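You operate a simulated robot arm through the tools that you are given. There is no shell and no other tool. Be economical: measure what you need, move in short steps, check, and stop when the job is done.

The job below is to be done with a simulated two-armed robot. You get a single attempt, and the scene is never put back.

TASK
Put one of the test strips from the tool end of the wash bench in the shallow tray. Then put the black sanding block on the top of the switch bench away on the top of the vice bench. Then fetch the hand brush and set it on the top of the cap bench. Then put the steel weight on the top of the press bench away on the top of the long table. Then take the adjuster bracket on the top of the masking table and put it away on the top of the assembly bench. Then take the white rubbing pad and leave it on the back ledge of the wash bench. Then take the large jug on the top of the motor bench and put it away on the top of the low stand. Do these in the order given. Set down upright: black sanding block, adjuster bracket, white rubbing pad, large jug.

Only the result counts: the job must be done as asked and must still hold three seconds after the hand-in. Knocking over, shifting, dropping, spilling or breaking anything else fails it. A push-on lid holds only when it is set on centred and level and pressed home; a screw cap is set on level and turned clockwise until tight.

THE ROBOT
Two 7-joint arms with two-finger parallel grippers on one trunk, on a base that drives. Base frame: it is fixed to the floor where the robot stands at the start and does not move with it; the origin is under the middle of the robot, x ahead of it, y to its left, z up. Readings come in cm, rad, newtons and seconds.
The left shoulder is at the start at [8, 13.1, 94.7], the right one opposite. With the tool pointing down near the work surface each hand reaches from about 10 to 80 cm from the robot's upright axis, wherever it stands, measured 20 degrees to its own side. Places, roughly: adjuster bracket (18x6x8 cm) [80, 340, 90]; back ledge of the wash bench [90, 120, 80]; black sanding block (9x5x6 cm) [60, -100, 90]; hand brush (21x5x7 cm) [70, -200, 50]; large jug (21x15x17 cm) [-120, -80, 80]; shallow tray (15x12x5 cm) [50, -20, 90]; steel weight [-125, -175, 75]; test strip (4x4x15 cm) [70, 0, 90]; top of the assembly bench [-210, -380, 80]; top of the cap bench [80, -280, 90]; top of the long table [-130, 160, 80]; top of the low stand (22x40 cm) [-960, 432, 46]; top of the vice bench [-560, -380, 80]; white rubbing pad (7x4x9 cm) [50, 300, 90]. Payload 1.57 kg a hand.
The TCP of each hand is the grasp point between the finger pads, 3 cm short of the fingertips. In the tool frame z runs along the fingers and y along their closing line. The gripper opens to 11 cm. The fingers are 2.4 cm wide and 1.2 cm thick; the gripper's body (4.8 by 11.2 cm) begins 7.8 cm behind the TCP.
Orientation is that of the tool frame in the base frame, as [roll, pitch, yaw] about the fixed x, y, z axes, in that order (R = Rz(yaw) Ry(pitch) Rx(roll)). With the fingers straight down and closing along the base's y, the tool's x points along the base's -x, its y along +y and its z along -z.

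THE INTERFACE
- The arms move only by the tool nudge_tool. It takes "left_increments", "right_increments" or both (then of equal length, played together; a hand with none holds still); each is a list of rows, each a list of 7 numbers: the shift along the base's x, y, z in units of 250 mm (1.0 is 250 mm), then the turn, a rotation vector about the base's x, y, z in units of 180 degrees (1.0 is 180 degrees), then the gripper command, from -1 (fully open) to 1 (shut), values between in proportion. In form: [[tx, ty, tz, ax, ay, az, jaw], ...]. A call has 1 to 8 rows; each row is the pose to reach, as a shift and turn from the pose commanded when the call began. A call with a number of a shift or a turn outside -1 to 1 is refused whole. Rows are played at 5 a second. More than 5 cm and 0.15 rad between two rows, or a gripper value outside its range, and nothing of the call is played. A pose out of reach is approached as far as the arm can. The call stops where the force on the tool passes 40 N (or 10 N more than at its start, if that is more) or the arm is blocked; 0.2 s more then pass. The fingers move at their own pace (about 10.8 cm/s each) and stop on an object; they squeeze with about 29 N. The grip force told is the motor's: it shows also when the fingers shut on nothing. Time passes only in rows, and 0.2 s behind the last, so rows that repeat a pose let the fingers close. The reply holds the time, the measured pose of the TCP, the force on the tool along the base axes, the opening and the grip force, in the units named above and with some noise, with the torque about the TCP (base axes, N m) and any sound that the robot's microphone picked up.
- Cameras (640 x 400 px; columns grow to the right, rows downward): "scene" is now at [-6.32, -5.24, 142.83]; the picture's right is [-0.57, -0.82, 0.00], its down [-0.39, 0.27, -0.88] and it looks along [0.72, -0.50, -0.47] (base axes); focal length 278 px, centre (320, 200). "left" rides on the left gripper at [7, -1.6, -14.1] in its tool frame; the picture's right is [0.23, 0.97, 0.00], its down [-0.86, 0.20, -0.48] and it looks along [-0.47, 0.11, 0.88] (tool axes); focal length 222 px, centre (320, 200). "right" rides on the right gripper at [7, 1.6, -14.1] in its tool frame; the picture's right is [-0.23, 0.97, 0.00], its down [-0.86, -0.20, -0.48] and it looks along [-0.47, -0.11, 0.88] (tool axes); focal length 222 px, centre (320, 200). There is no depth. A picture from a camera that has moved, and an enlarged one, comes with that camera's place and axes in the base frame and with its lens.
- get_image(camera): a new picture of that camera. It takes no simulated time.
- base_move(legs): drives the robot by 1 to 6 legs, each [ahead, left, turn to the left] in cm, cm and rad, along the robot's own axes; the way and the turn of a leg run together, so that a leg with both is an arc; at most 150 cm and 3.142 rad a leg. The arms and the cameras ride along, it lands a little off, and it stops where it bumps. It gives what a move gives.
- aim_head(pan, tilt): turns the head with the scene camera to pan (to the left, within 1.902 rad either way) and tilt (down, from -0.506 to 1.204), counted from straight ahead of the robot. It gives what a move gives.
- enlarge(camera, box): a new picture of the part [left, top, right, bottom] of that camera's present view, enlarged. It takes no simulated time.
- finish_job(): hands the job in; it is judged then, once.

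Go step by step. Nothing tells you exact positions but the pictures and the camera data: compare them with the known pose of the tool, close in by small moves and look again before you grip or let go. The budget is 207 turns and 190 pictures, counting those below and the enlarged ones. Unless the task says otherwise, let go and move clear before handing in, and close with one line.

The tools are called as name(argument=value, ...) on one line, values as JSON. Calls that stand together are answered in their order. nudge_tool: Moves the arms, as the interface text tells. Its arguments: {"type":"object","properties":{"left_increments":{"type":"array","items":{"type":"array","items":{"type":"number"}}},"right_increments":{"type":"array","items":{"type":"array","items":{"type":"number"}}}},"required":[]} The other tools are called the same way: base_move (legs) drives the base; aim_head (pan, tilt) turns the head that bears the scene camera; get_image (camera) takes a picture; enlarge (camera, box) takes an enlarged picture of a part of a camera's view; finish_job () hands the job in.

At the start:

```text
clock: 0.0
left_tcp_pos: [51.06, -3.71, 119.24]
left_orientation: [3.141, 0.0, -3.14]
left_force: [0.0, -0.7, 0.7]
left_ft_torque: [0.03, 0.02, -0.01]
left_grip_width: 11.02
left_gripper_force: 0.1
right_tcp_pos: [39.82, -42.84, 118.69]
right_orientation: [3.141, -0.001, -3.14]
right_force: [-0.3, 0.7, 0.1]
right_ft_torque: [-0.01, -0.03, 0.01]
right_grip_width: 10.98
right_gripper_force: 0.0
robot x, y, heading: [0.11, 0.11, 0.001]
head pan, tilt: [-0.606, 0.494]
```

scene: 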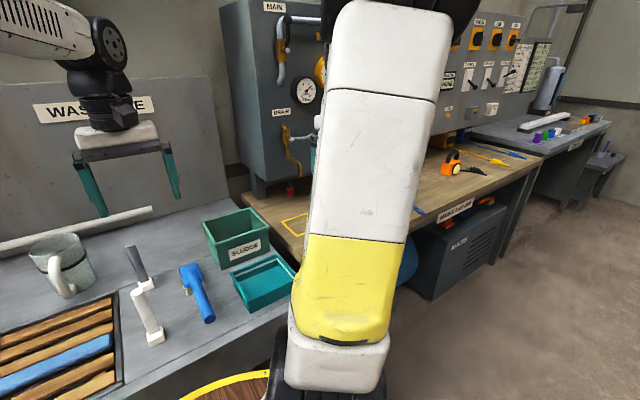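
right: 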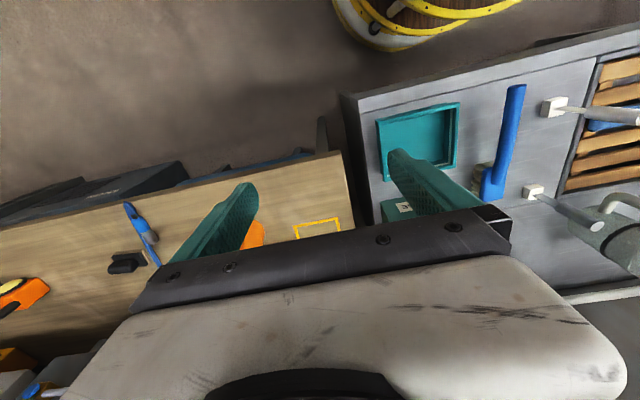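
left: 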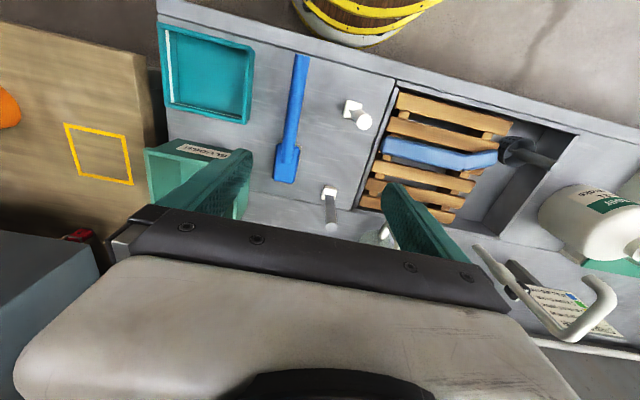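

The wash bench lies ahead with the teal tray and two upright strip-like objects. I'll look closer before moving.

aim_head(pan=0.0, tilt=0.75)

get_image(camera="scene")

enlarge(camera="left", box=[150, 0, 450, 250])

```text
clock: 1.0
left_tcp_pos: [51.14, -3.74, 119.35]
left_orientation: [3.141, -0.001, -3.141]
left_force: [-0.1, 0.2, -0.6]
left_ft_torque: [0.0, 0.01, -0.04]
left_grip_width: 10.99
left_gripper_force: 0.0
right_tcp_pos: [39.84, -42.84, 118.64]
right_orientation: [3.14, 0.0, -3.141]
right_force: [0.4, 0.3, -0.1]
right_ft_torque: [-0.02, 0.02, 0.01]
right_grip_width: 11.0
right_gripper_force: 0.0
robot x, y, heading: [-0.13, 0.32, 0.001]
head pan, tilt: [0.0, 0.75]
```

```text
186 pictures are left
camera scene: at [-5.52, -0.06, 140.59], right [0.0, -1.0, 0.0], down [-0.68, 0.0, -0.73], along [0.73, 0.0, -0.68], focal length 278 px, centre (320, 200)
```

scene: 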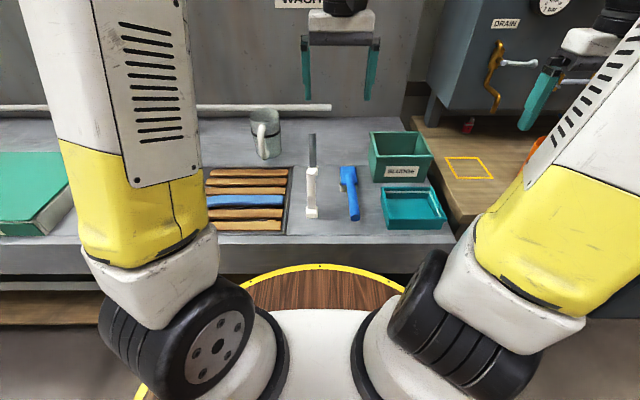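

```text
1.60 times, centred on (300, 125) of left
camera zoom: at [44.15, -5.27, 133.46], right [-0.23, 0.97, 0.0], down [0.86, 0.2, 0.48], along [0.47, 0.11, -0.88], focal length 355 px, centre (352, 320)
```

zoom: 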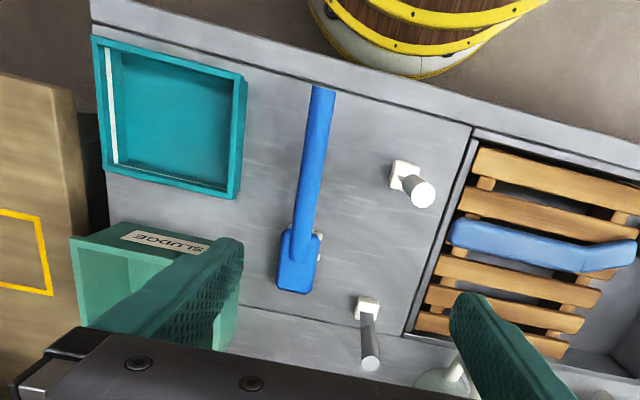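

The near white strip stands at about (47.7, 2.2), from z≈85 to 100, and the tray's centre is near (48, -25). I bring the left hand above the strip and move the right hand aside.

nudge_tool(left_increments=[[-0.07, 0.12, -0.08, 0, 0, 0, -1], [-0.138, 0.237, -0.18, 0, 0, 0, -1], [-0.138, 0.237, -0.3, 0, 0, 0, -1], [-0.138, 0.237, -0.36, 0, 0, 0, -1]], right_increments=[[0, -0.15, 0, 0, 0, 0, -1], [0, -0.3, 0, 0, 0, 0, -1], [0, -0.45, 0, 0, 0, 0, -1], [0, -0.6, 0, 0, 0, 0, -1]])

get_image(camera="left")

get_image(camera="scene")

```text
clock: 2.0
left_tcp_pos: [47.44, 2.26, 110.24]
left_orientation: [-3.141, -0.001, 3.14]
left_force: [-0.1, 0.1, -0.5]
left_ft_torque: [-0.07, -0.05, 0.05]
left_grip_width: 11.01
left_gripper_force: 0.1
right_tcp_pos: [39.88, -57.9, 118.77]
right_orientation: [3.141, 0.001, -3.139]
right_force: [0.7, 0.1, 0.6]
right_ft_torque: [-0.02, 0.0, -0.03]
right_grip_width: 11.01
right_gripper_force: 0.0
robot x, y, heading: [0.4, -0.31, 0.002]
head pan, tilt: [0.0, 0.75]
```

```text
184 pictures are left
camera left: at [40.64, 0.74, 124.42], right [-0.23, 0.97, 0.0], down [0.86, 0.2, 0.48], along [0.47, 0.11, -0.88], focal length 222 px, centre (320, 200)
```

left: 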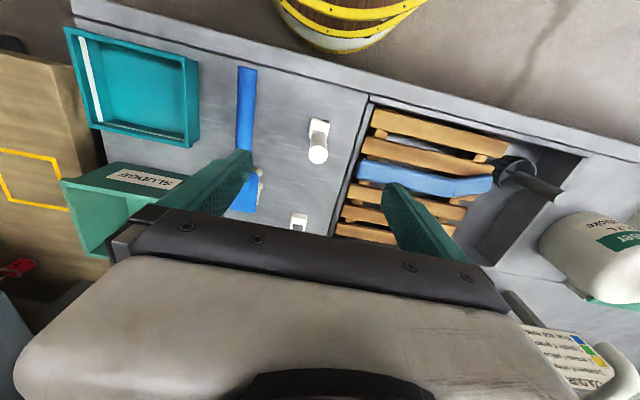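

```text
183 pictures are left
camera scene: at [-5.54, -0.02, 140.59], right [0.0, -1.0, 0.0], down [-0.68, 0.0, -0.73], along [0.73, 0.0, -0.68], focal length 278 px, centre (320, 200)
```

scene: 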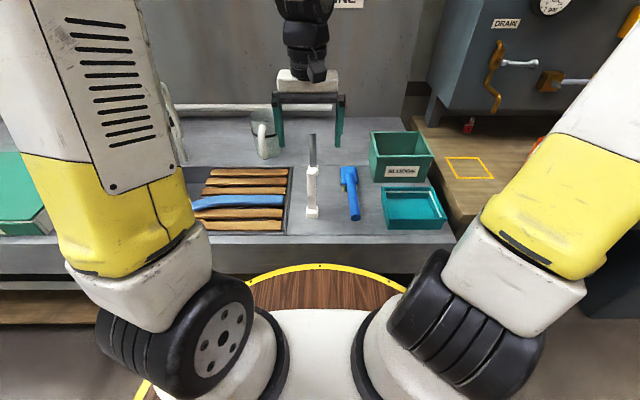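

The strip is well centred between the fingers. I descend to z≈95 and close.

nudge_tool(left_increments=[[0.01, 0, -0.2, 0, 0, 0, -1], [0.012, 0, -0.4, 0, 0, 0, -1], [0.012, 0, -0.6, 0, 0, 0, -1], [0.012, 0, -0.6, 0, 0, 0, 1], [0.012, 0, -0.6, 0, 0, 0, 1], [0.012, 0, -0.6, 0, 0, 0, 1]])

get_image(camera="left")

get_image(camera="scene")

```text
clock: 3.4
left_tcp_pos: [48.11, 2.42, 95.49]
left_orientation: [-3.141, 0.0, -3.141]
left_force: [0.2, -0.3, 0.2]
left_ft_torque: [-0.01, 0.0, -0.03]
left_grip_width: 2.11
left_gripper_force: 29.0
right_tcp_pos: [39.87, -57.94, 118.74]
right_orientation: [3.141, 0.0, 3.141]
right_force: [-0.5, 0.0, -0.7]
right_ft_torque: [0.0, 0.0, -0.02]
right_grip_width: 11.0
right_gripper_force: 0.0
robot x, y, heading: [0.33, -0.15, 0.005]
head pan, tilt: [0.0, 0.75]
```

```text
182 pictures are left
camera left: at [41.23, 0.9, 109.5], right [-0.23, 0.97, 0.0], down [0.86, 0.2, 0.48], along [0.47, 0.11, -0.88], focal length 222 px, centre (320, 200)
```

left: 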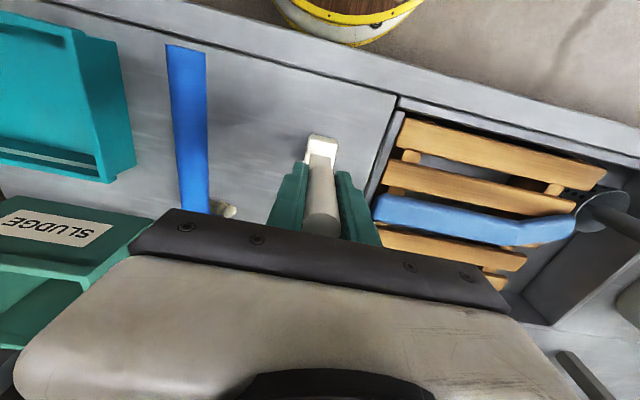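

```text
181 pictures are left
camera scene: at [-5.52, -0.06, 140.59], right [0.0, -1.0, 0.0], down [-0.68, 0.0, -0.73], along [0.73, 0.0, -0.68], focal length 278 px, centre (320, 200)
```

scene: 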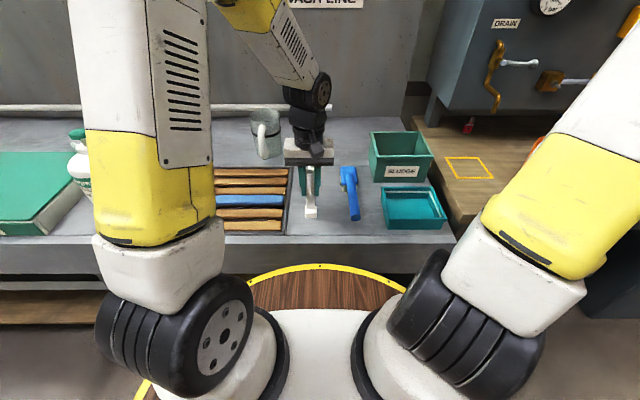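

Strip held. I lift it and carry it over the tray, then check.

nudge_tool(left_increments=[[0, 0, 0.2, 0, 0, 0, 1], [0, 0, 0.4, 0, 0, 0, 1], [0, -0.05, 0.5, 0, 0, 0, 1], [0, -0.25, 0.5, 0, 0, 0, 1], [0, -0.45, 0.5, 0, 0, 0, 1], [0, -0.65, 0.5, 0, 0, 0, 1], [0, -0.84, 0.5, 0, 0, 0, 1], [0.01, -1.0, 0.5, 0, 0, 0, 1]])

nudge_tool(left_increments=[[0, -0.06, 0, 0, 0, 0, 1], [0, -0.128, 0, 0, 0, 0, 1], [0, -0.128, -0.1, 0, 0, 0, 1]])

get_image(camera="left")

get_image(camera="scene")

```text
clock: 5.2
left_tcp_pos: [48.25, -22.44, 108.04]
left_orientation: [3.141, -0.001, -3.141]
left_force: [-0.2, 0.7, -0.6]
left_ft_torque: [-0.04, -0.01, -0.02]
left_grip_width: 2.12
left_gripper_force: 29.2
right_tcp_pos: [39.84, -57.99, 118.83]
right_orientation: [-3.141, 0.001, -3.14]
right_force: [0.1, 0.4, 0.0]
right_ft_torque: [-0.07, -0.01, 0.0]
right_grip_width: 10.99
right_gripper_force: 0.0
robot x, y, heading: [-0.05, -0.15, -0.0]
head pan, tilt: [0.0, 0.75]
```

```text
clock: 6.0
left_tcp_pos: [48.04, -25.89, 105.44]
left_orientation: [3.141, -0.001, 3.141]
left_force: [0.2, 0.7, 0.0]
left_ft_torque: [-0.04, -0.03, -0.02]
left_grip_width: 2.09
left_gripper_force: 29.7
right_tcp_pos: [40.04, -57.94, 118.72]
right_orientation: [-3.141, 0.0, -3.141]
right_force: [-0.3, 0.1, 0.8]
right_ft_torque: [-0.02, -0.03, 0.02]
right_grip_width: 10.99
right_gripper_force: 0.1
robot x, y, heading: [-0.2, -0.23, 0.001]
head pan, tilt: [0.0, 0.75]
```

```text
180 pictures are left
camera left: at [41.15, -27.5, 119.58], right [-0.23, 0.97, 0.0], down [0.85, 0.2, 0.48], along [0.47, 0.11, -0.88], focal length 222 px, centre (320, 200)
```

left: 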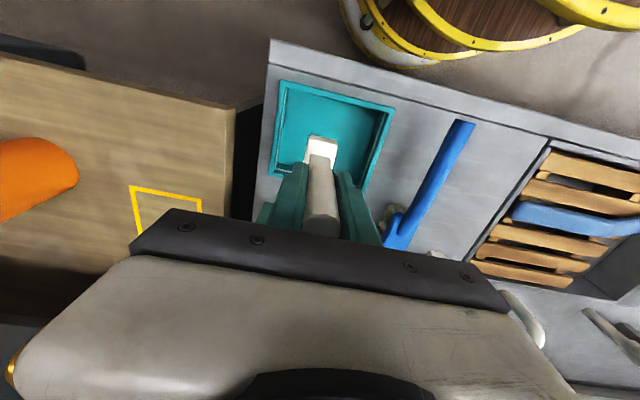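

```text
179 pictures are left
camera scene: at [-5.52, -0.06, 140.59], right [0.0, -1.0, 0.0], down [-0.68, 0.0, -0.73], along [0.73, 0.0, -0.68], focal length 278 px, centre (320, 200)
```

scene: 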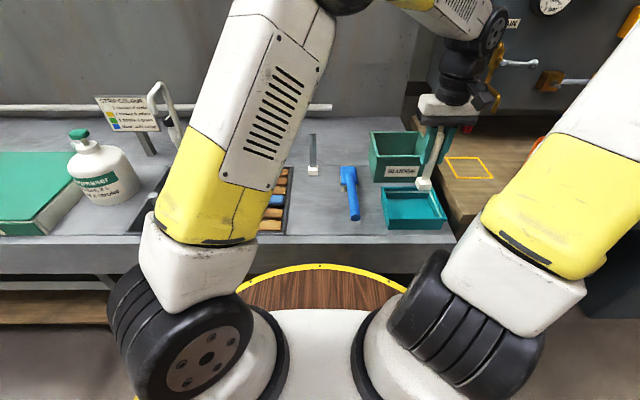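

The strip hangs over the tray; I shift 1 cm to centre it and lower.

nudge_tool(left_increments=[[0.015, 0.04, -0.1, 0, 0, 0, 1], [0.015, 0.04, -0.2, 0, 0, 0, 1], [0.015, 0.04, -0.28, 0, 0, 0, 1], [0.015, 0.04, -0.32, 0, 0, 0, 1], [0.015, 0.04, -0.34, 0, 0, 0, 1]])

get_image(camera="left")

enlarge(camera="scene", box=[340, 100, 500, 260])

```text
clock: 7.2
left_tcp_pos: [48.55, -24.9, 96.78]
left_orientation: [-3.141, 0.0, 3.141]
left_force: [-0.6, -0.7, -0.6]
left_ft_torque: [-0.01, 0.01, -0.02]
left_grip_width: 2.14
left_gripper_force: 28.9
right_tcp_pos: [39.94, -57.93, 118.72]
right_orientation: [3.141, 0.0, 3.141]
right_force: [-0.1, 0.4, 1.0]
right_ft_torque: [-0.03, 0.0, -0.01]
right_grip_width: 11.01
right_gripper_force: 0.1
robot x, y, heading: [-0.09, 0.01, 0.0]
head pan, tilt: [0.0, 0.75]
```

```text
178 pictures are left
camera left: at [41.63, -26.47, 110.94], right [-0.23, 0.97, 0.0], down [0.86, 0.2, 0.48], along [0.47, 0.11, -0.88], focal length 222 px, centre (320, 200)
```

left: 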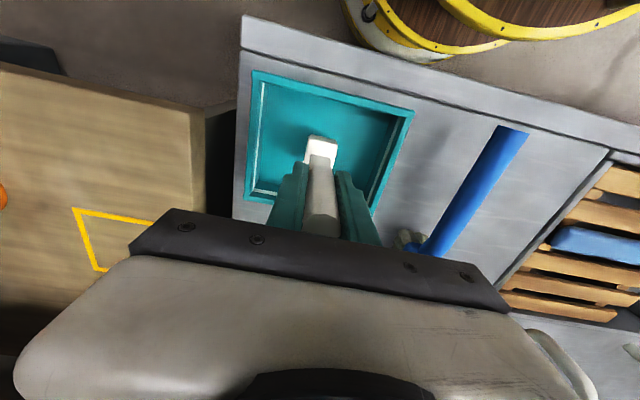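

```text
2.50 times, centred on (420, 180) of scene
camera zoom: at [-5.52, -0.07, 140.59], right [0.0, -1.0, 0.0], down [-0.68, 0.0, -0.73], along [0.73, 0.0, -0.68], focal length 694 px, centre (70, 250)
```

zoom: 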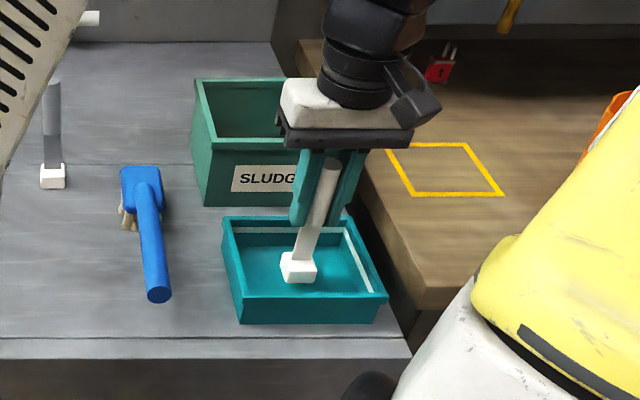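

Well inside the tray; I lower gently until it touches.

nudge_tool(left_increments=[[0, 0, -0.01, 0, 0, 0, 1], [0, 0, -0.02, 0, 0, 0, 1], [0, 0, -0.03, 0, 0, 0, 1], [0, 0, -0.04, 0, 0, 0, 1]])

```text
clock: 8.2
left_tcp_pos: [48.37, -24.98, 95.95]
left_orientation: [3.141, -0.001, -3.141]
left_force: [-0.5, -0.2, -0.3]
left_ft_torque: [-0.01, -0.02, 0.01]
left_grip_width: 2.11
left_gripper_force: 29.0
right_tcp_pos: [39.85, -57.94, 118.73]
right_orientation: [-3.141, 0.0, 3.141]
right_force: [-0.9, 0.0, 0.1]
right_ft_torque: [-0.02, 0.0, -0.01]
right_grip_width: 10.99
right_gripper_force: 0.2
robot x, y, heading: [-0.4, -0.23, 0.002]
head pan, tilt: [0.0, 0.75]
```

nudge_tool(left_increments=[[0, 0, -0.008, 0, 0, 0, 1], [0, 0, -0.016, 0, 0, 0, 1], [0, 0, -0.024, 0, 0, 0, 1]])

```text
clock: 9.0
left_tcp_pos: [48.61, -25.05, 95.48]
left_orientation: [-3.14, 0.002, -3.141]
left_force: [0.6, 3.5, 21.1]
left_ft_torque: [0.21, -0.09, 0.01]
left_grip_width: 2.15
left_gripper_force: 29.1
right_tcp_pos: [39.87, -57.96, 118.78]
right_orientation: [-3.141, 0.002, -3.14]
right_force: [0.6, -0.7, -0.4]
right_ft_torque: [0.02, 0.03, -0.02]
right_grip_width: 11.0
right_gripper_force: 0.0
robot x, y, heading: [0.12, -0.09, 0.003]
head pan, tilt: [0.0, 0.75]
```

Contact. I ease up slightly, open, and rise clear.

nudge_tool(left_increments=[[0, 0, 0.008, 0, 0, 0, 1], [0, 0, 0.01, 0, 0, 0, 0.4], [0, 0, 0.01, 0, 0, 0, -1], [0, 0, 0.01, 0, 0, 0, -1], [0, 0, 0.1, 0, 0, 0, -1], [0, 0, 0.3, 0, 0, 0, -1], [0, 0, 0.5, 0, 0, 0, -1], [0, 0, 0.7, 0, 0, 0, -1]])

enlarge(camera="scene", box=[340, 100, 500, 260])

```text
clock: 10.8
left_tcp_pos: [48.62, -24.91, 113.09]
left_orientation: [-3.141, -0.003, -3.142]
left_force: [0.5, -0.1, 0.2]
left_ft_torque: [0.02, 0.02, 0.02]
left_grip_width: 11.01
left_gripper_force: 0.1
right_tcp_pos: [39.95, -58.04, 118.75]
right_orientation: [-3.141, 0.0, -3.142]
right_force: [-0.8, 0.2, 0.0]
right_ft_torque: [0.01, 0.01, 0.0]
right_grip_width: 11.01
right_gripper_force: 0.1
robot x, y, heading: [-0.02, -0.07, 0.006]
head pan, tilt: [0.0, 0.75]
```

```text
2.50 times, centred on (420, 180) of scene
camera zoom: at [-5.5, -0.07, 140.59], right [0.0, -1.0, 0.0], down [-0.68, 0.0, -0.73], along [0.73, 0.0, -0.68], focal length 694 px, centre (70, 250)
```

zoom: 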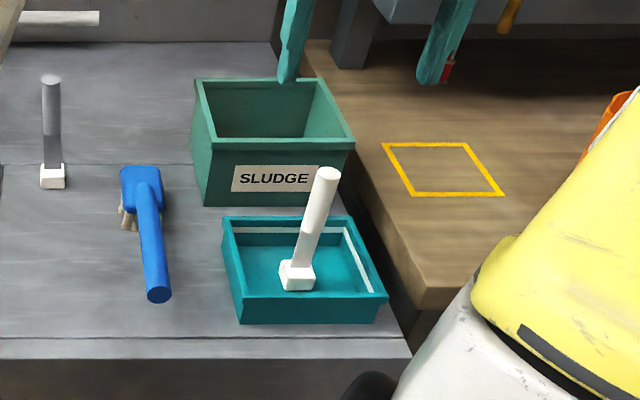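

Strip is standing in the tray. I tuck the left hand back, back away and strafe right toward the switch bench.

nudge_tool(left_increments=[[0, 0, 0.2, 0, 0, 0, -1], [0, 0.2, 0.4, 0, 0, 0, -1], [-0.1, 0.38, 0.4, 0, 0, 0, -1], [-0.2, 0.55, 0.4, 0, 0, 0, -1], [-0.3, 0.72, 0.4, 0, 0, 0, -1], [-0.4, 0.88, 0.4, 0, 0, 0, -1], [-0.5, 1.0, 0.4, 0, 0, 0, -1]], right_increments=[[0, 0.05, 0.1, 0, 0, 0, -1], [0, 0.1, 0.2, 0, 0, 0, -1], [-0.05, 0.2, 0.2, 0, 0, 0, -1], [-0.1, 0.3, 0.2, 0, 0, 0, -1], [-0.15, 0.4, 0.2, 0, 0, 0, -1], [-0.2, 0.5, 0.2, 0, 0, 0, -1], [-0.3, 0.6, 0.2, 0, 0, 0, -1]])

aim_head(pan=-1.2, tilt=0.5)

get_image(camera="scene")

```text
refused: row 2 steps farther than a row can; nothing moved
```

```text
clock: 12.2
left_tcp_pos: [48.64, -24.85, 112.9]
left_orientation: [3.141, 0.001, 3.141]
left_force: [0.3, -0.2, 0.3]
left_ft_torque: [0.03, 0.02, 0.01]
left_grip_width: 10.98
left_gripper_force: 0.0
right_tcp_pos: [39.82, -58.02, 118.83]
right_orientation: [-3.141, -0.001, -3.141]
right_force: [-0.4, 0.3, 0.0]
right_ft_torque: [-0.03, -0.02, -0.03]
right_grip_width: 10.99
right_gripper_force: 0.1
robot x, y, heading: [0.22, 0.16, -0.001]
head pan, tilt: [-1.201, 0.499]
```

```text
175 pictures are left
camera scene: at [-10.51, -8.55, 142.78], right [-0.93, -0.36, 0.0], down [-0.17, 0.45, -0.88], along [0.32, -0.82, -0.48], focal length 278 px, centre (320, 200)
```

scene: 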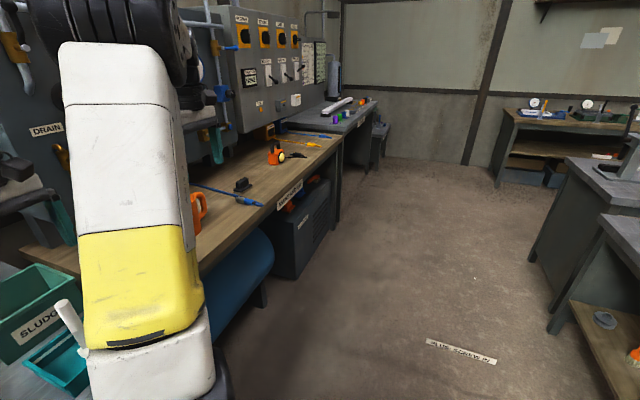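

The switch bench runs along to the right, clear floor in front. I retuck with smaller steps.

nudge_tool(left_increments=[[0, 0, 0.2, 0, 0, 0, -1], [0, 0.1, 0.36, 0, 0, 0, -1], [-0.08, 0.28, 0.36, 0, 0, 0, -1], [-0.16, 0.46, 0.36, 0, 0, 0, -1], [-0.24, 0.64, 0.36, 0, 0, 0, -1], [-0.32, 0.82, 0.36, 0, 0, 0, -1], [-0.4, 1.0, 0.36, 0, 0, 0, -1]], right_increments=[[0, 0.05, 0.1, 0, 0, 0, -1], [0, 0.1, 0.2, 0, 0, 0, -1], [-0.05, 0.2, 0.2, 0, 0, 0, -1], [-0.1, 0.3, 0.2, 0, 0, 0, -1], [-0.15, 0.4, 0.2, 0, 0, 0, -1], [-0.2, 0.5, 0.2, 0, 0, 0, -1], [-0.3, 0.6, 0.2, 0, 0, 0, -1]])

base_move(legs=[[-20, 0, 0], [0, -95, 0]])

aim_head(pan=-0.1, tilt=0.6)

get_image(camera="scene")

get_image(camera="right")

```text
clock: 13.8
left_tcp_pos: [38.48, -0.15, 121.58]
left_orientation: [3.141, -0.001, 3.142]
left_force: [0.4, -0.4, 0.6]
left_ft_torque: [0.02, 0.07, 0.01]
left_grip_width: 11.01
left_gripper_force: 0.1
right_tcp_pos: [32.45, -42.57, 123.63]
right_orientation: [-3.141, 0.0, 3.141]
right_force: [0.2, -0.8, -0.1]
right_ft_torque: [0.02, 0.09, 0.02]
right_grip_width: 10.98
right_gripper_force: 0.1
robot x, y, heading: [-0.13, 0.21, -0.004]
head pan, tilt: [-1.201, 0.499]
```

```text
clock: 20.0
left_tcp_pos: [17.39, -96.32, 121.5]
left_orientation: [-3.141, 0.001, 3.128]
left_force: [0.6, -0.3, 0.2]
left_ft_torque: [0.01, -0.01, 0.02]
left_grip_width: 11.01
left_gripper_force: 0.0
right_tcp_pos: [10.7, -138.87, 123.61]
right_orientation: [3.14, -0.001, 3.128]
right_force: [-0.6, -0.2, -0.2]
right_ft_torque: [0.01, -0.02, -0.01]
right_grip_width: 10.99
right_gripper_force: 0.1
robot x, y, heading: [-21.05, -95.51, -0.016]
head pan, tilt: [-1.201, 0.499]
```

```text
clock: 21.3
left_tcp_pos: [17.38, -96.17, 121.63]
left_orientation: [-3.14, 0.0, 3.128]
left_force: [0.2, -0.7, -1.5]
left_ft_torque: [0.02, 0.03, 0.02]
left_grip_width: 11.01
left_gripper_force: 0.1
right_tcp_pos: [10.74, -138.74, 123.62]
right_orientation: [3.141, 0.001, 3.126]
right_force: [-0.4, 0.2, 0.1]
right_ft_torque: [-0.01, -0.02, 0.01]
right_grip_width: 11.02
right_gripper_force: 0.1
robot x, y, heading: [-21.02, -95.81, -0.015]
head pan, tilt: [-0.099, 0.6]
```

```text
174 pictures are left
camera scene: at [-26.06, -96.44, 141.87], right [-0.11, -0.99, 0.0], down [-0.56, 0.06, -0.83], along [0.82, -0.09, -0.56], focal length 278 px, centre (320, 200)
```

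scene: 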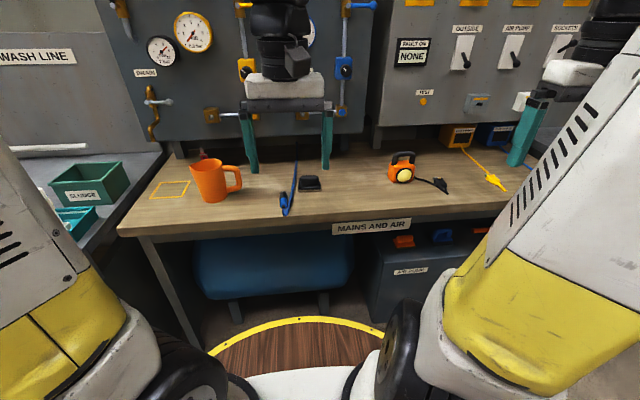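

```text
173 pictures are left
camera right: at [3.83, -136.99, 137.76], right [0.24, 0.97, 0.0], down [0.85, -0.21, 0.48], along [0.46, -0.12, -0.88], focal length 222 px, centre (320, 200)
```

right: 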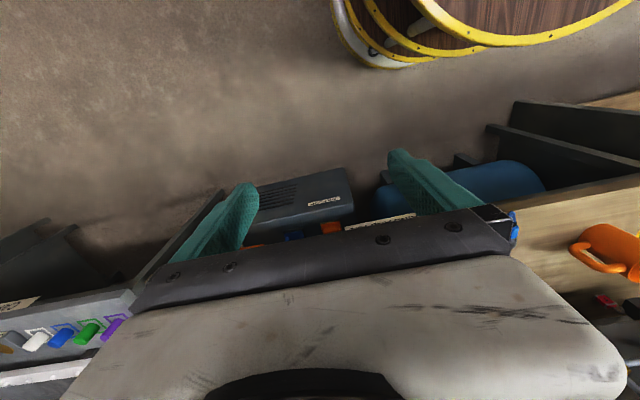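

A small black object lies at the middle of the switch bench beside the blue tool. I'll enlarge it.

enlarge(camera="scene", box=[260, 140, 460, 240])

```text
3.20 times, centred on (360, 190) of scene
camera zoom: at [-26.06, -96.44, 141.87], right [-0.11, -0.99, 0.0], down [-0.56, 0.06, -0.83], along [0.82, -0.09, -0.56], focal length 888 px, centre (192, 232)
```

zoom: 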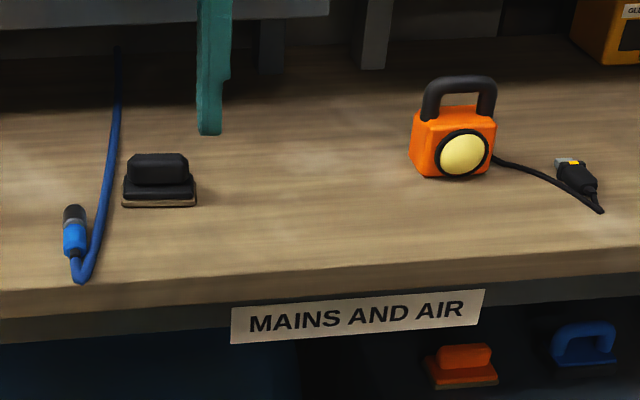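

The block is near (64, -102) with bench top ≈85, long side along y. I'll drive in so the right hand reaches it, and grip across its short side.

base_move(legs=[[0, 10, 0.015], [20, 0, 0]])

nudge_tool(right_increments=[[0.15, 0, 0, 0, 0, 0.045, -1], [0.3, 0, 0, 0, 0, 0.09, -1], [0.45, 0, 0, 0, 0, 0.135, -1], [0.6, 0.05, 0, 0, 0, 0.18, -1], [0.75, 0.1, 0, 0, 0, 0.225, -1], [0.85, 0.2, 0, 0, 0, 0.27, -1], [0.95, 0.3, 0, 0, 0, 0.315, -1], [1.0, 0.4, 0, 0, 0, 0.36, -1]])

get_image(camera="scene")

get_image(camera="right")

```text
clock: 23.7
left_tcp_pos: [37.8, -85.37, 121.57]
left_orientation: [3.141, 0.0, -3.136]
left_force: [0.2, 0.1, 0.0]
left_ft_torque: [-0.03, 0.02, 0.02]
left_grip_width: 11.02
left_gripper_force: 0.0
right_tcp_pos: [31.94, -127.96, 123.72]
right_orientation: [3.141, -0.001, -3.137]
right_force: [-0.2, -0.8, -0.1]
right_ft_torque: [-0.02, -0.02, 0.02]
right_grip_width: 11.0
right_gripper_force: 0.1
robot x, y, heading: [-0.41, -85.39, 0.006]
head pan, tilt: [-0.099, 0.6]
```

```text
clock: 25.5
left_tcp_pos: [37.69, -85.54, 121.65]
left_orientation: [3.141, 0.001, -3.138]
left_force: [0.2, -0.2, 1.4]
left_ft_torque: [0.01, -0.05, -0.01]
left_grip_width: 10.99
left_gripper_force: 0.0
right_tcp_pos: [56.94, -118.2, 123.69]
right_orientation: [-3.14, 0.001, -2.003]
right_force: [-0.3, 0.3, -0.3]
right_ft_torque: [0.0, 0.0, 0.02]
right_grip_width: 10.99
right_gripper_force: 0.1
robot x, y, heading: [-0.31, -86.23, 0.008]
head pan, tilt: [-0.099, 0.6]
```

```text
171 pictures are left
camera scene: at [-5.69, -86.5, 141.87], right [-0.09, -1.0, 0.0], down [-0.56, 0.05, -0.83], along [0.82, -0.08, -0.56], focal length 278 px, centre (320, 200)
```

scene: 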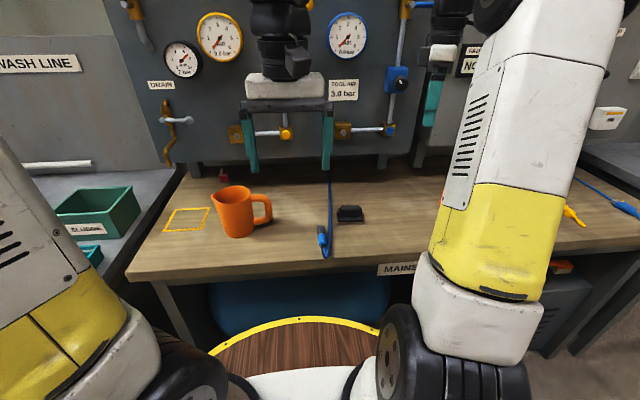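

```text
170 pictures are left
camera right: at [52.62, -123.85, 137.8], right [-0.79, 0.61, 0.0], down [0.54, 0.69, 0.48], along [0.29, 0.38, -0.88], focal length 222 px, centre (320, 200)
```

right: 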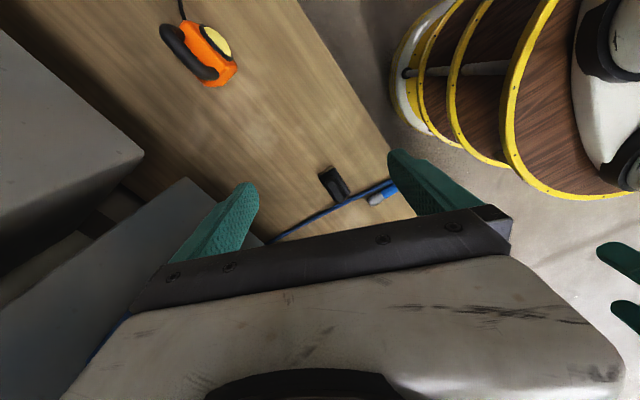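

Both views put the block near (64.3, -103.7). I bring the right hand above it with the jaw closing along x.

nudge_tool(right_increments=[[0.06, 0.12, -0.1, 0, 0, 0.035, -1], [0.12, 0.25, -0.2, 0, 0, 0.07, -1], [0.18, 0.38, -0.3, 0, 0, 0.105, -1], [0.24, 0.5, -0.4, 0, 0, 0.1386, -1], [0.294, 0.58, -0.5, 0, 0, 0.1386, -1], [0.294, 0.58, -0.64, 0, 0, 0.1386, -1]])

get_image(camera="right")

enlarge(camera="scene", box=[270, 130, 430, 260])

```text
clock: 26.9
left_tcp_pos: [37.77, -85.52, 121.62]
left_orientation: [-3.14, -0.001, -3.136]
left_force: [0.5, -0.6, -0.4]
left_ft_torque: [0.0, 0.0, -0.01]
left_grip_width: 10.99
left_gripper_force: 0.0
right_tcp_pos: [64.41, -103.4, 107.72]
right_orientation: [-3.141, -0.001, -1.572]
right_force: [-0.8, -0.1, -0.6]
right_ft_torque: [-0.04, -0.01, -0.01]
right_grip_width: 11.02
right_gripper_force: 0.1
robot x, y, heading: [-0.8, -85.32, 0.0]
head pan, tilt: [-0.099, 0.6]
```

```text
169 pictures are left
camera right: at [62.76, -110.37, 121.74], right [-0.97, 0.23, 0.0], down [0.2, 0.86, 0.48], along [0.11, 0.47, -0.88], focal length 222 px, centre (320, 200)
```

right: 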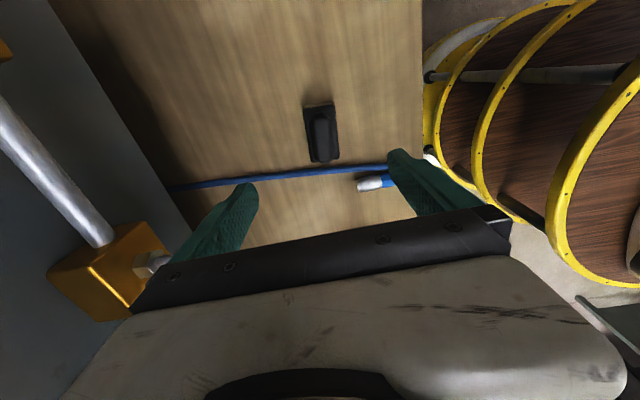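

```text
3.08 times, centred on (350, 195) of scene
camera zoom: at [-5.69, -86.48, 141.87], right [-0.09, -1.0, 0.0], down [-0.56, 0.05, -0.83], along [0.82, -0.08, -0.56], focal length 854 px, centre (228, 215)
```

zoom: 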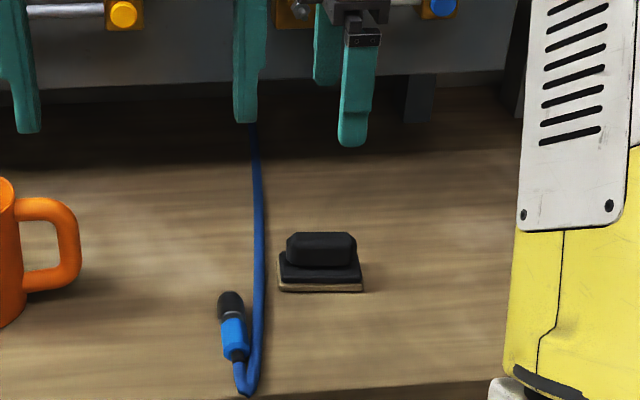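

Aligned over the block's handle. I descend so the fingertips stop just above the base slab, and close.

nudge_tool(right_increments=[[-0.005, 0.01, -0.18, 0, 0, 0, -1], [-0.005, 0.01, -0.36, 0, 0, 0, -1], [-0.005, 0.01, -0.52, 0, 0, 0, -1], [-0.005, 0.01, -0.6, 0, 0, 0, -1], [-0.005, 0.01, -0.66, 0, 0, 0, -1]])

get_image(camera="right")

enlarge(camera="scene", box=[270, 130, 430, 260])

```text
clock: 28.1
left_tcp_pos: [37.75, -85.55, 121.57]
left_orientation: [-3.142, 0.001, -3.135]
left_force: [-0.4, -0.4, 0.3]
left_ft_torque: [-0.03, -0.01, -0.03]
left_grip_width: 10.99
left_gripper_force: 0.0
right_tcp_pos: [64.06, -103.31, 91.24]
right_orientation: [-3.141, 0.0, -1.57]
right_force: [-0.5, 0.3, 0.2]
right_ft_torque: [-0.02, -0.01, 0.01]
right_grip_width: 11.02
right_gripper_force: 0.1
robot x, y, heading: [-0.78, -85.53, 0.002]
head pan, tilt: [-0.099, 0.6]
```

```text
167 pictures are left
camera right: at [62.55, -110.32, 105.22], right [-0.97, 0.23, 0.0], down [0.2, 0.85, 0.48], along [0.11, 0.47, -0.88], focal length 222 px, centre (320, 200)
```

right: 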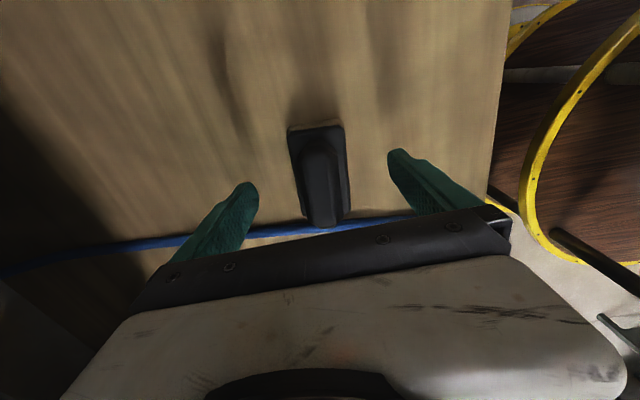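

```text
3.08 times, centred on (350, 195) of scene
camera zoom: at [-5.68, -86.48, 141.87], right [-0.09, -1.0, 0.0], down [-0.56, 0.05, -0.82], along [0.82, -0.08, -0.57], focal length 854 px, centre (228, 215)
```

zoom: 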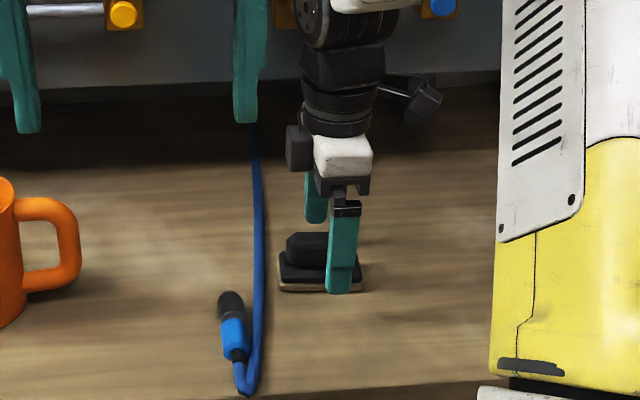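

The fingers straddle the handle. I close and lift slightly.

nudge_tool(right_increments=[[0, 0.015, 0, 0, 0, 0, -1], [0, 0.015, 0, 0, 0, 0, 1], [0, 0.015, 0, 0, 0, 0, 1], [0, 0.015, 0, 0, 0, 0, 1], [0, 0.015, 0, 0, 0, 0, 1], [0, 0.015, 0.1, 0, 0, 0, 1], [0, 0.015, 0.2, 0, 0, 0, 1]])

get_image(camera="right")

enlarge(camera="scene", box=[270, 130, 430, 260])

```text
clock: 29.7
left_tcp_pos: [37.8, -85.47, 121.6]
left_orientation: [-3.14, 0.001, -3.135]
left_force: [-0.1, -0.5, 0.1]
left_ft_torque: [0.01, 0.02, 0.01]
left_grip_width: 11.03
left_gripper_force: 0.0
right_tcp_pos: [64.32, -102.79, 96.2]
right_orientation: [-3.141, 0.0, -1.571]
right_force: [0.2, 0.7, -0.7]
right_ft_torque: [0.04, 0.01, 0.0]
right_grip_width: 0.02
right_gripper_force: 21.6
robot x, y, heading: [-0.93, -85.36, 0.005]
head pan, tilt: [-0.099, 0.6]
```

```text
165 pictures are left
camera right: at [62.71, -109.81, 110.34], right [-0.97, 0.23, 0.0], down [0.2, 0.86, 0.48], along [0.11, 0.47, -0.88], focal length 222 px, centre (320, 200)
```

right: 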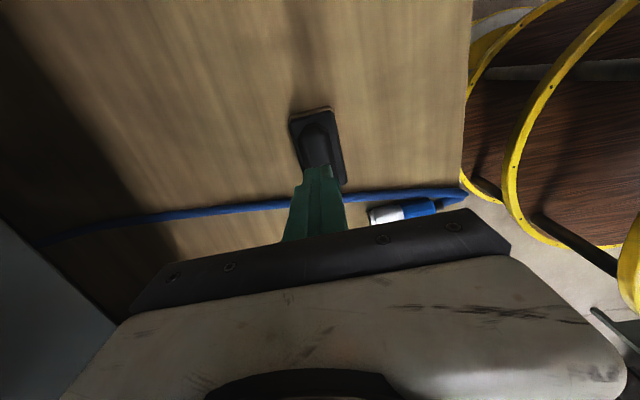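

```text
3.08 times, centred on (350, 195) of scene
camera zoom: at [-5.65, -86.49, 141.87], right [-0.09, -1.0, 0.0], down [-0.56, 0.05, -0.82], along [0.82, -0.08, -0.57], focal length 854 px, centre (228, 215)
```

zoom: 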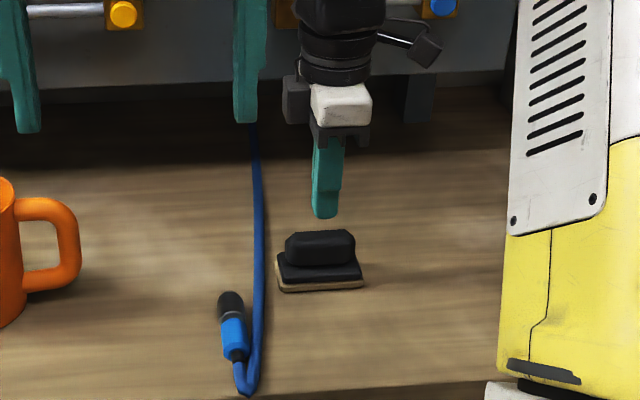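

The fingers slid off above the handle, so it is lower than assumed. I'll take a tight enlargement to get its shape.

enlarge(camera="scene", box=[330, 180, 370, 210])

enlarge(camera="right", box=[280, 90, 360, 200])

```text
13.33 times, centred on (350, 195) of scene
camera zoom: at [-5.65, -86.49, 141.87], right [-0.09, -1.0, 0.0], down [-0.56, 0.05, -0.82], along [0.82, -0.08, -0.57], focal length 3701 px, centre (-80, 267)
```

zoom: 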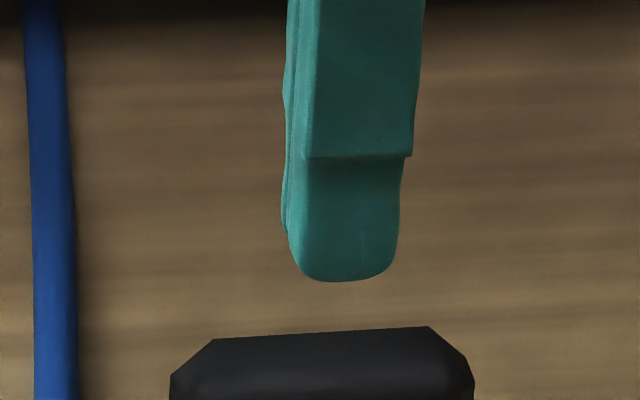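

```text
3.64 times, centred on (320, 145) of right
camera zoom: at [62.71, -109.81, 110.34], right [-0.97, 0.23, 0.0], down [0.2, 0.86, 0.48], along [0.11, 0.47, -0.88], focal length 808 px, centre (320, 400)
```

zoom: 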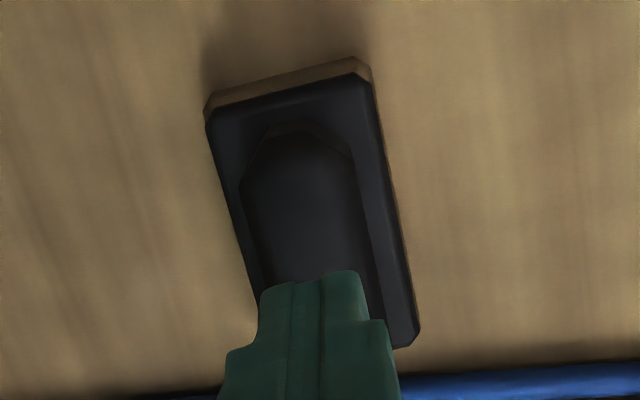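

The handle top is at about z=90 with chamfered edges, so I grip the base slab instead, with tips just above the bench.

nudge_tool(right_increments=[[0, -0.016, 0.06, 0, 0, 0, -1], [0, -0.016, 0.06, 0, 0, 0, -1], [0, -0.016, 0.06, 0, 0, 0, -1], [0, -0.016, -0.1, 0, 0, 0, -1], [0, -0.016, -0.22, 0, 0, 0, -1], [0, -0.016, -0.29, 0, 0, 0, -1], [0, -0.016, -0.312, 0, 0, 0, -1]])

nudge_tool(right_increments=[[0, 0, 0, 0, 0, 0, 1], [0, 0, 0, 0, 0, 0, 1], [0, 0, 0, 0, 0, 0, 1], [0, 0, 0.04, 0, 0, 0, 1], [0, 0, 0.12, 0, 0, 0, 1], [0, 0, 0.2, 0, 0, 0, 1]])

get_image(camera="right")

enlarge(camera="scene", box=[270, 130, 430, 260])

```text
clock: 31.3
left_tcp_pos: [37.76, -85.46, 121.66]
left_orientation: [3.14, 0.0, -3.135]
left_force: [-0.3, 0.6, 0.0]
left_ft_torque: [0.03, -0.01, -0.01]
left_grip_width: 10.97
left_gripper_force: 0.1
right_tcp_pos: [64.23, -103.4, 88.38]
right_orientation: [3.141, 0.0, -1.571]
right_force: [1.0, 0.4, -0.4]
right_ft_torque: [-0.01, -0.01, 0.02]
right_grip_width: 11.01
right_gripper_force: 0.1
robot x, y, heading: [-0.15, -85.46, 0.003]
head pan, tilt: [-0.099, 0.6]
```

```text
clock: 32.7
left_tcp_pos: [37.85, -85.42, 121.59]
left_orientation: [3.141, -0.001, -3.136]
left_force: [0.3, 0.7, 0.6]
left_ft_torque: [0.0, 0.03, 0.04]
left_grip_width: 11.0
left_gripper_force: 0.0
right_tcp_pos: [64.26, -103.27, 93.2]
right_orientation: [-3.14, -0.001, -1.569]
right_force: [0.2, -0.1, -2.4]
right_ft_torque: [0.01, 0.02, -0.03]
right_grip_width: 4.98
right_gripper_force: 29.2
robot x, y, heading: [-0.74, -85.56, 0.001]
head pan, tilt: [-0.099, 0.6]
```

```text
161 pictures are left
camera right: at [62.71, -110.27, 107.39], right [-0.97, 0.23, 0.0], down [0.2, 0.86, 0.48], along [0.11, 0.47, -0.88], focal length 222 px, centre (320, 200)
```

right: 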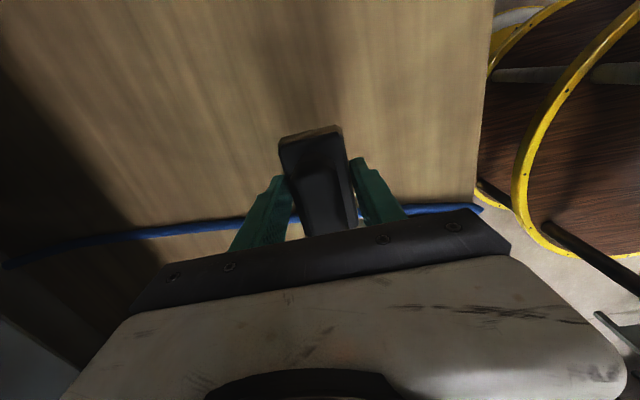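

```text
3.08 times, centred on (350, 195) of scene
camera zoom: at [-5.65, -86.49, 141.87], right [-0.09, -1.0, 0.0], down [-0.56, 0.05, -0.82], along [0.82, -0.08, -0.57], focal length 854 px, centre (228, 215)
```

zoom: 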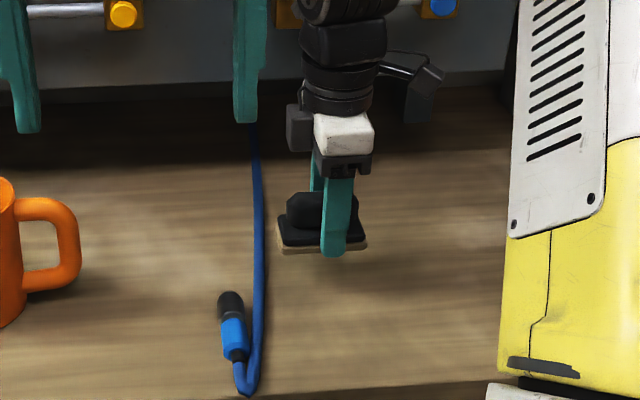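

Block is firmly held. I raise it, tuck in, back off, and survey the room for the route to the vice bench.

nudge_tool(right_increments=[[0, 0, 0.2, 0, 0, 0, 1], [0, 0, 0.4, 0, 0, 0, 1], [0, 0, 0.6, 0, 0, 0, 1], [0, 0, 0.8, 0, 0, 0, 1], [-0.15, -0.05, 0.9, 0, 0, 0, 1], [-0.33, -0.1, 0.95, 0, 0, 0, 1], [-0.5, -0.18, 1.0, 0, 0, 0, 1], [-0.68, -0.25, 1.0, 0, 0, 0, 1]])

base_move(legs=[[-24, 0, 0]])

aim_head(pan=-1.7, tilt=0.35)

get_image(camera="scene")

```text
clock: 34.5
left_tcp_pos: [37.83, -85.5, 121.48]
left_orientation: [-3.142, 0.0, -3.137]
left_force: [-0.3, 0.0, -0.8]
left_ft_torque: [-0.03, 0.07, 0.0]
left_grip_width: 10.99
left_gripper_force: 0.1
right_tcp_pos: [47.11, -109.66, 118.24]
right_orientation: [3.141, -0.001, -1.57]
right_force: [1.4, -0.1, -2.1]
right_ft_torque: [0.02, 0.03, 0.0]
right_grip_width: 4.94
right_gripper_force: 29.6
robot x, y, heading: [-0.21, -85.62, 0.006]
head pan, tilt: [-0.099, 0.6]
```

```text
clock: 36.2
left_tcp_pos: [14.11, -85.57, 121.65]
left_orientation: [3.141, 0.002, -3.135]
left_force: [0.0, 0.9, -0.7]
left_ft_torque: [-0.03, 0.0, -0.01]
left_grip_width: 11.01
left_gripper_force: 0.1
right_tcp_pos: [23.53, -109.73, 118.31]
right_orientation: [-3.14, -0.001, -1.569]
right_force: [0.6, -0.1, -1.4]
right_ft_torque: [-0.02, 0.02, 0.03]
right_grip_width: 4.96
right_gripper_force: 28.9
robot x, y, heading: [-24.17, -85.52, 0.004]
head pan, tilt: [-0.099, 0.6]
```

```text
clock: 37.9
left_tcp_pos: [14.08, -85.56, 121.61]
left_orientation: [-3.141, 0.0, -3.134]
left_force: [0.0, -0.5, -0.3]
left_ft_torque: [0.01, -0.02, -0.02]
left_grip_width: 11.02
left_gripper_force: 0.0
right_tcp_pos: [23.43, -109.64, 118.35]
right_orientation: [-3.141, 0.0, -1.569]
right_force: [0.4, 0.3, -1.8]
right_ft_torque: [-0.03, 0.0, -0.06]
right_grip_width: 4.96
right_gripper_force: 29.2
robot x, y, heading: [-24.05, -85.51, 0.005]
head pan, tilt: [-1.7, 0.351]
```

```text
159 pictures are left
camera scene: at [-39.26, -95.06, 144.15], right [-0.99, 0.12, 0.0], down [0.04, 0.34, -0.94], along [-0.11, -0.93, -0.34], focal length 278 px, centre (320, 200)
```

scene: 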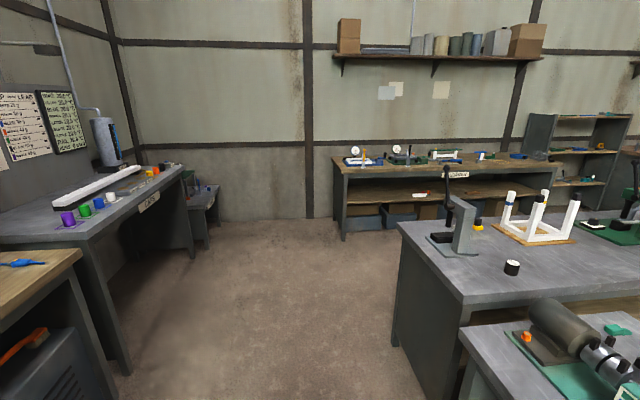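

The lane between the press bench and the assembly bench is about 90 cm wide around y=-283. I drive down the aisle and turn into it.

base_move(legs=[[0, 0, -1.575], [150, 0, 0], [48, 0, 0], [0, 0, -1.57]])

aim_head(pan=0.0, tilt=0.35)

get_image(camera="scene")

```text
clock: 55.6
left_tcp_pos: [-62.11, -282.43, 121.61]
left_orientation: [-3.141, 0.0, -0.042]
left_force: [-0.3, 0.3, -0.5]
left_ft_torque: [-0.02, -0.02, 0.04]
left_grip_width: 10.98
left_gripper_force: 0.1
right_tcp_pos: [-70.35, -257.82, 118.46]
right_orientation: [-3.142, 0.0, 1.526]
right_force: [0.2, 0.0, -1.5]
right_ft_torque: [0.03, 0.01, 0.0]
right_grip_width: 4.97
right_gripper_force: 28.8
robot x, y, heading: [-23.94, -284.15, 3.098]
head pan, tilt: [-1.7, 0.351]
```

```text
clock: 57.3
left_tcp_pos: [-62.08, -282.52, 121.63]
left_orientation: [3.141, 0.0, -0.042]
left_force: [-0.7, 0.1, 0.8]
left_ft_torque: [0.0, -0.01, -0.02]
left_grip_width: 10.99
left_gripper_force: 0.1
right_tcp_pos: [-70.31, -257.88, 118.37]
right_orientation: [3.141, -0.002, 1.527]
right_force: [-0.2, 0.4, -2.8]
right_ft_torque: [-0.01, 0.02, 0.02]
right_grip_width: 4.96
right_gripper_force: 29.6
robot x, y, heading: [-23.67, -284.37, 3.099]
head pan, tilt: [0.0, 0.351]
```

```text
158 pictures are left
camera scene: at [-18.99, -284.38, 144.15], right [0.04, 1.0, 0.0], down [0.34, -0.01, -0.94], along [-0.94, 0.04, -0.34], focal length 278 px, centre (320, 200)
```

scene: 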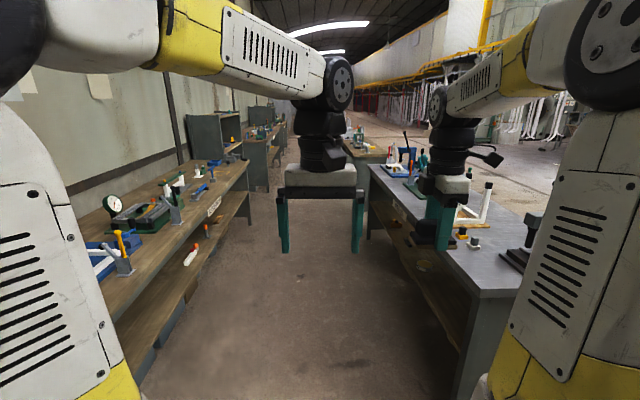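

The lane runs from y≈-352 to -224, so I'm near its centre. I straighten and drive on along -x, then look again.

base_move(legs=[[0, 0, 0.043], [150, 0, 0], [150, 0, 0]])

get_image(camera="scene")

```text
clock: 72.1
left_tcp_pos: [-360.61, -289.04, 121.63]
left_orientation: [3.141, -0.002, 0.013]
left_force: [0.2, -0.1, -0.6]
left_ft_torque: [0.0, -0.03, 0.05]
left_grip_width: 11.0
left_gripper_force: 0.1
right_tcp_pos: [-370.22, -265.01, 118.31]
right_orientation: [-3.141, -0.001, 1.583]
right_force: [-0.6, 0.5, -2.7]
right_ft_torque: [0.02, 0.01, -0.01]
right_grip_width: 4.96
right_gripper_force: 29.3
robot x, y, heading: [-322.11, -288.49, -3.123]
head pan, tilt: [0.0, 0.351]
```

```text
157 pictures are left
camera scene: at [-317.39, -288.54, 144.15], right [-0.02, 1.0, 0.0], down [0.34, 0.01, -0.94], along [-0.94, -0.02, -0.34], focal length 278 px, centre (320, 200)
```

scene: 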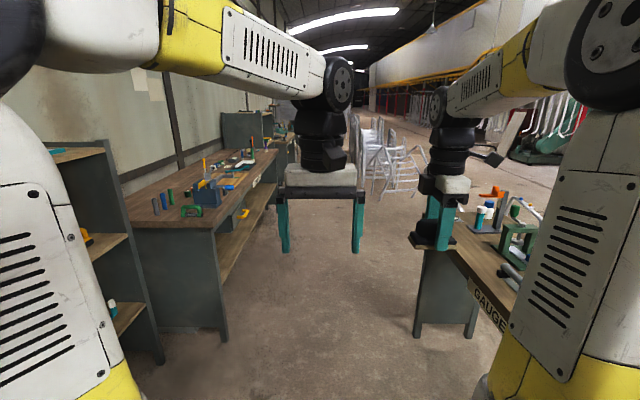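

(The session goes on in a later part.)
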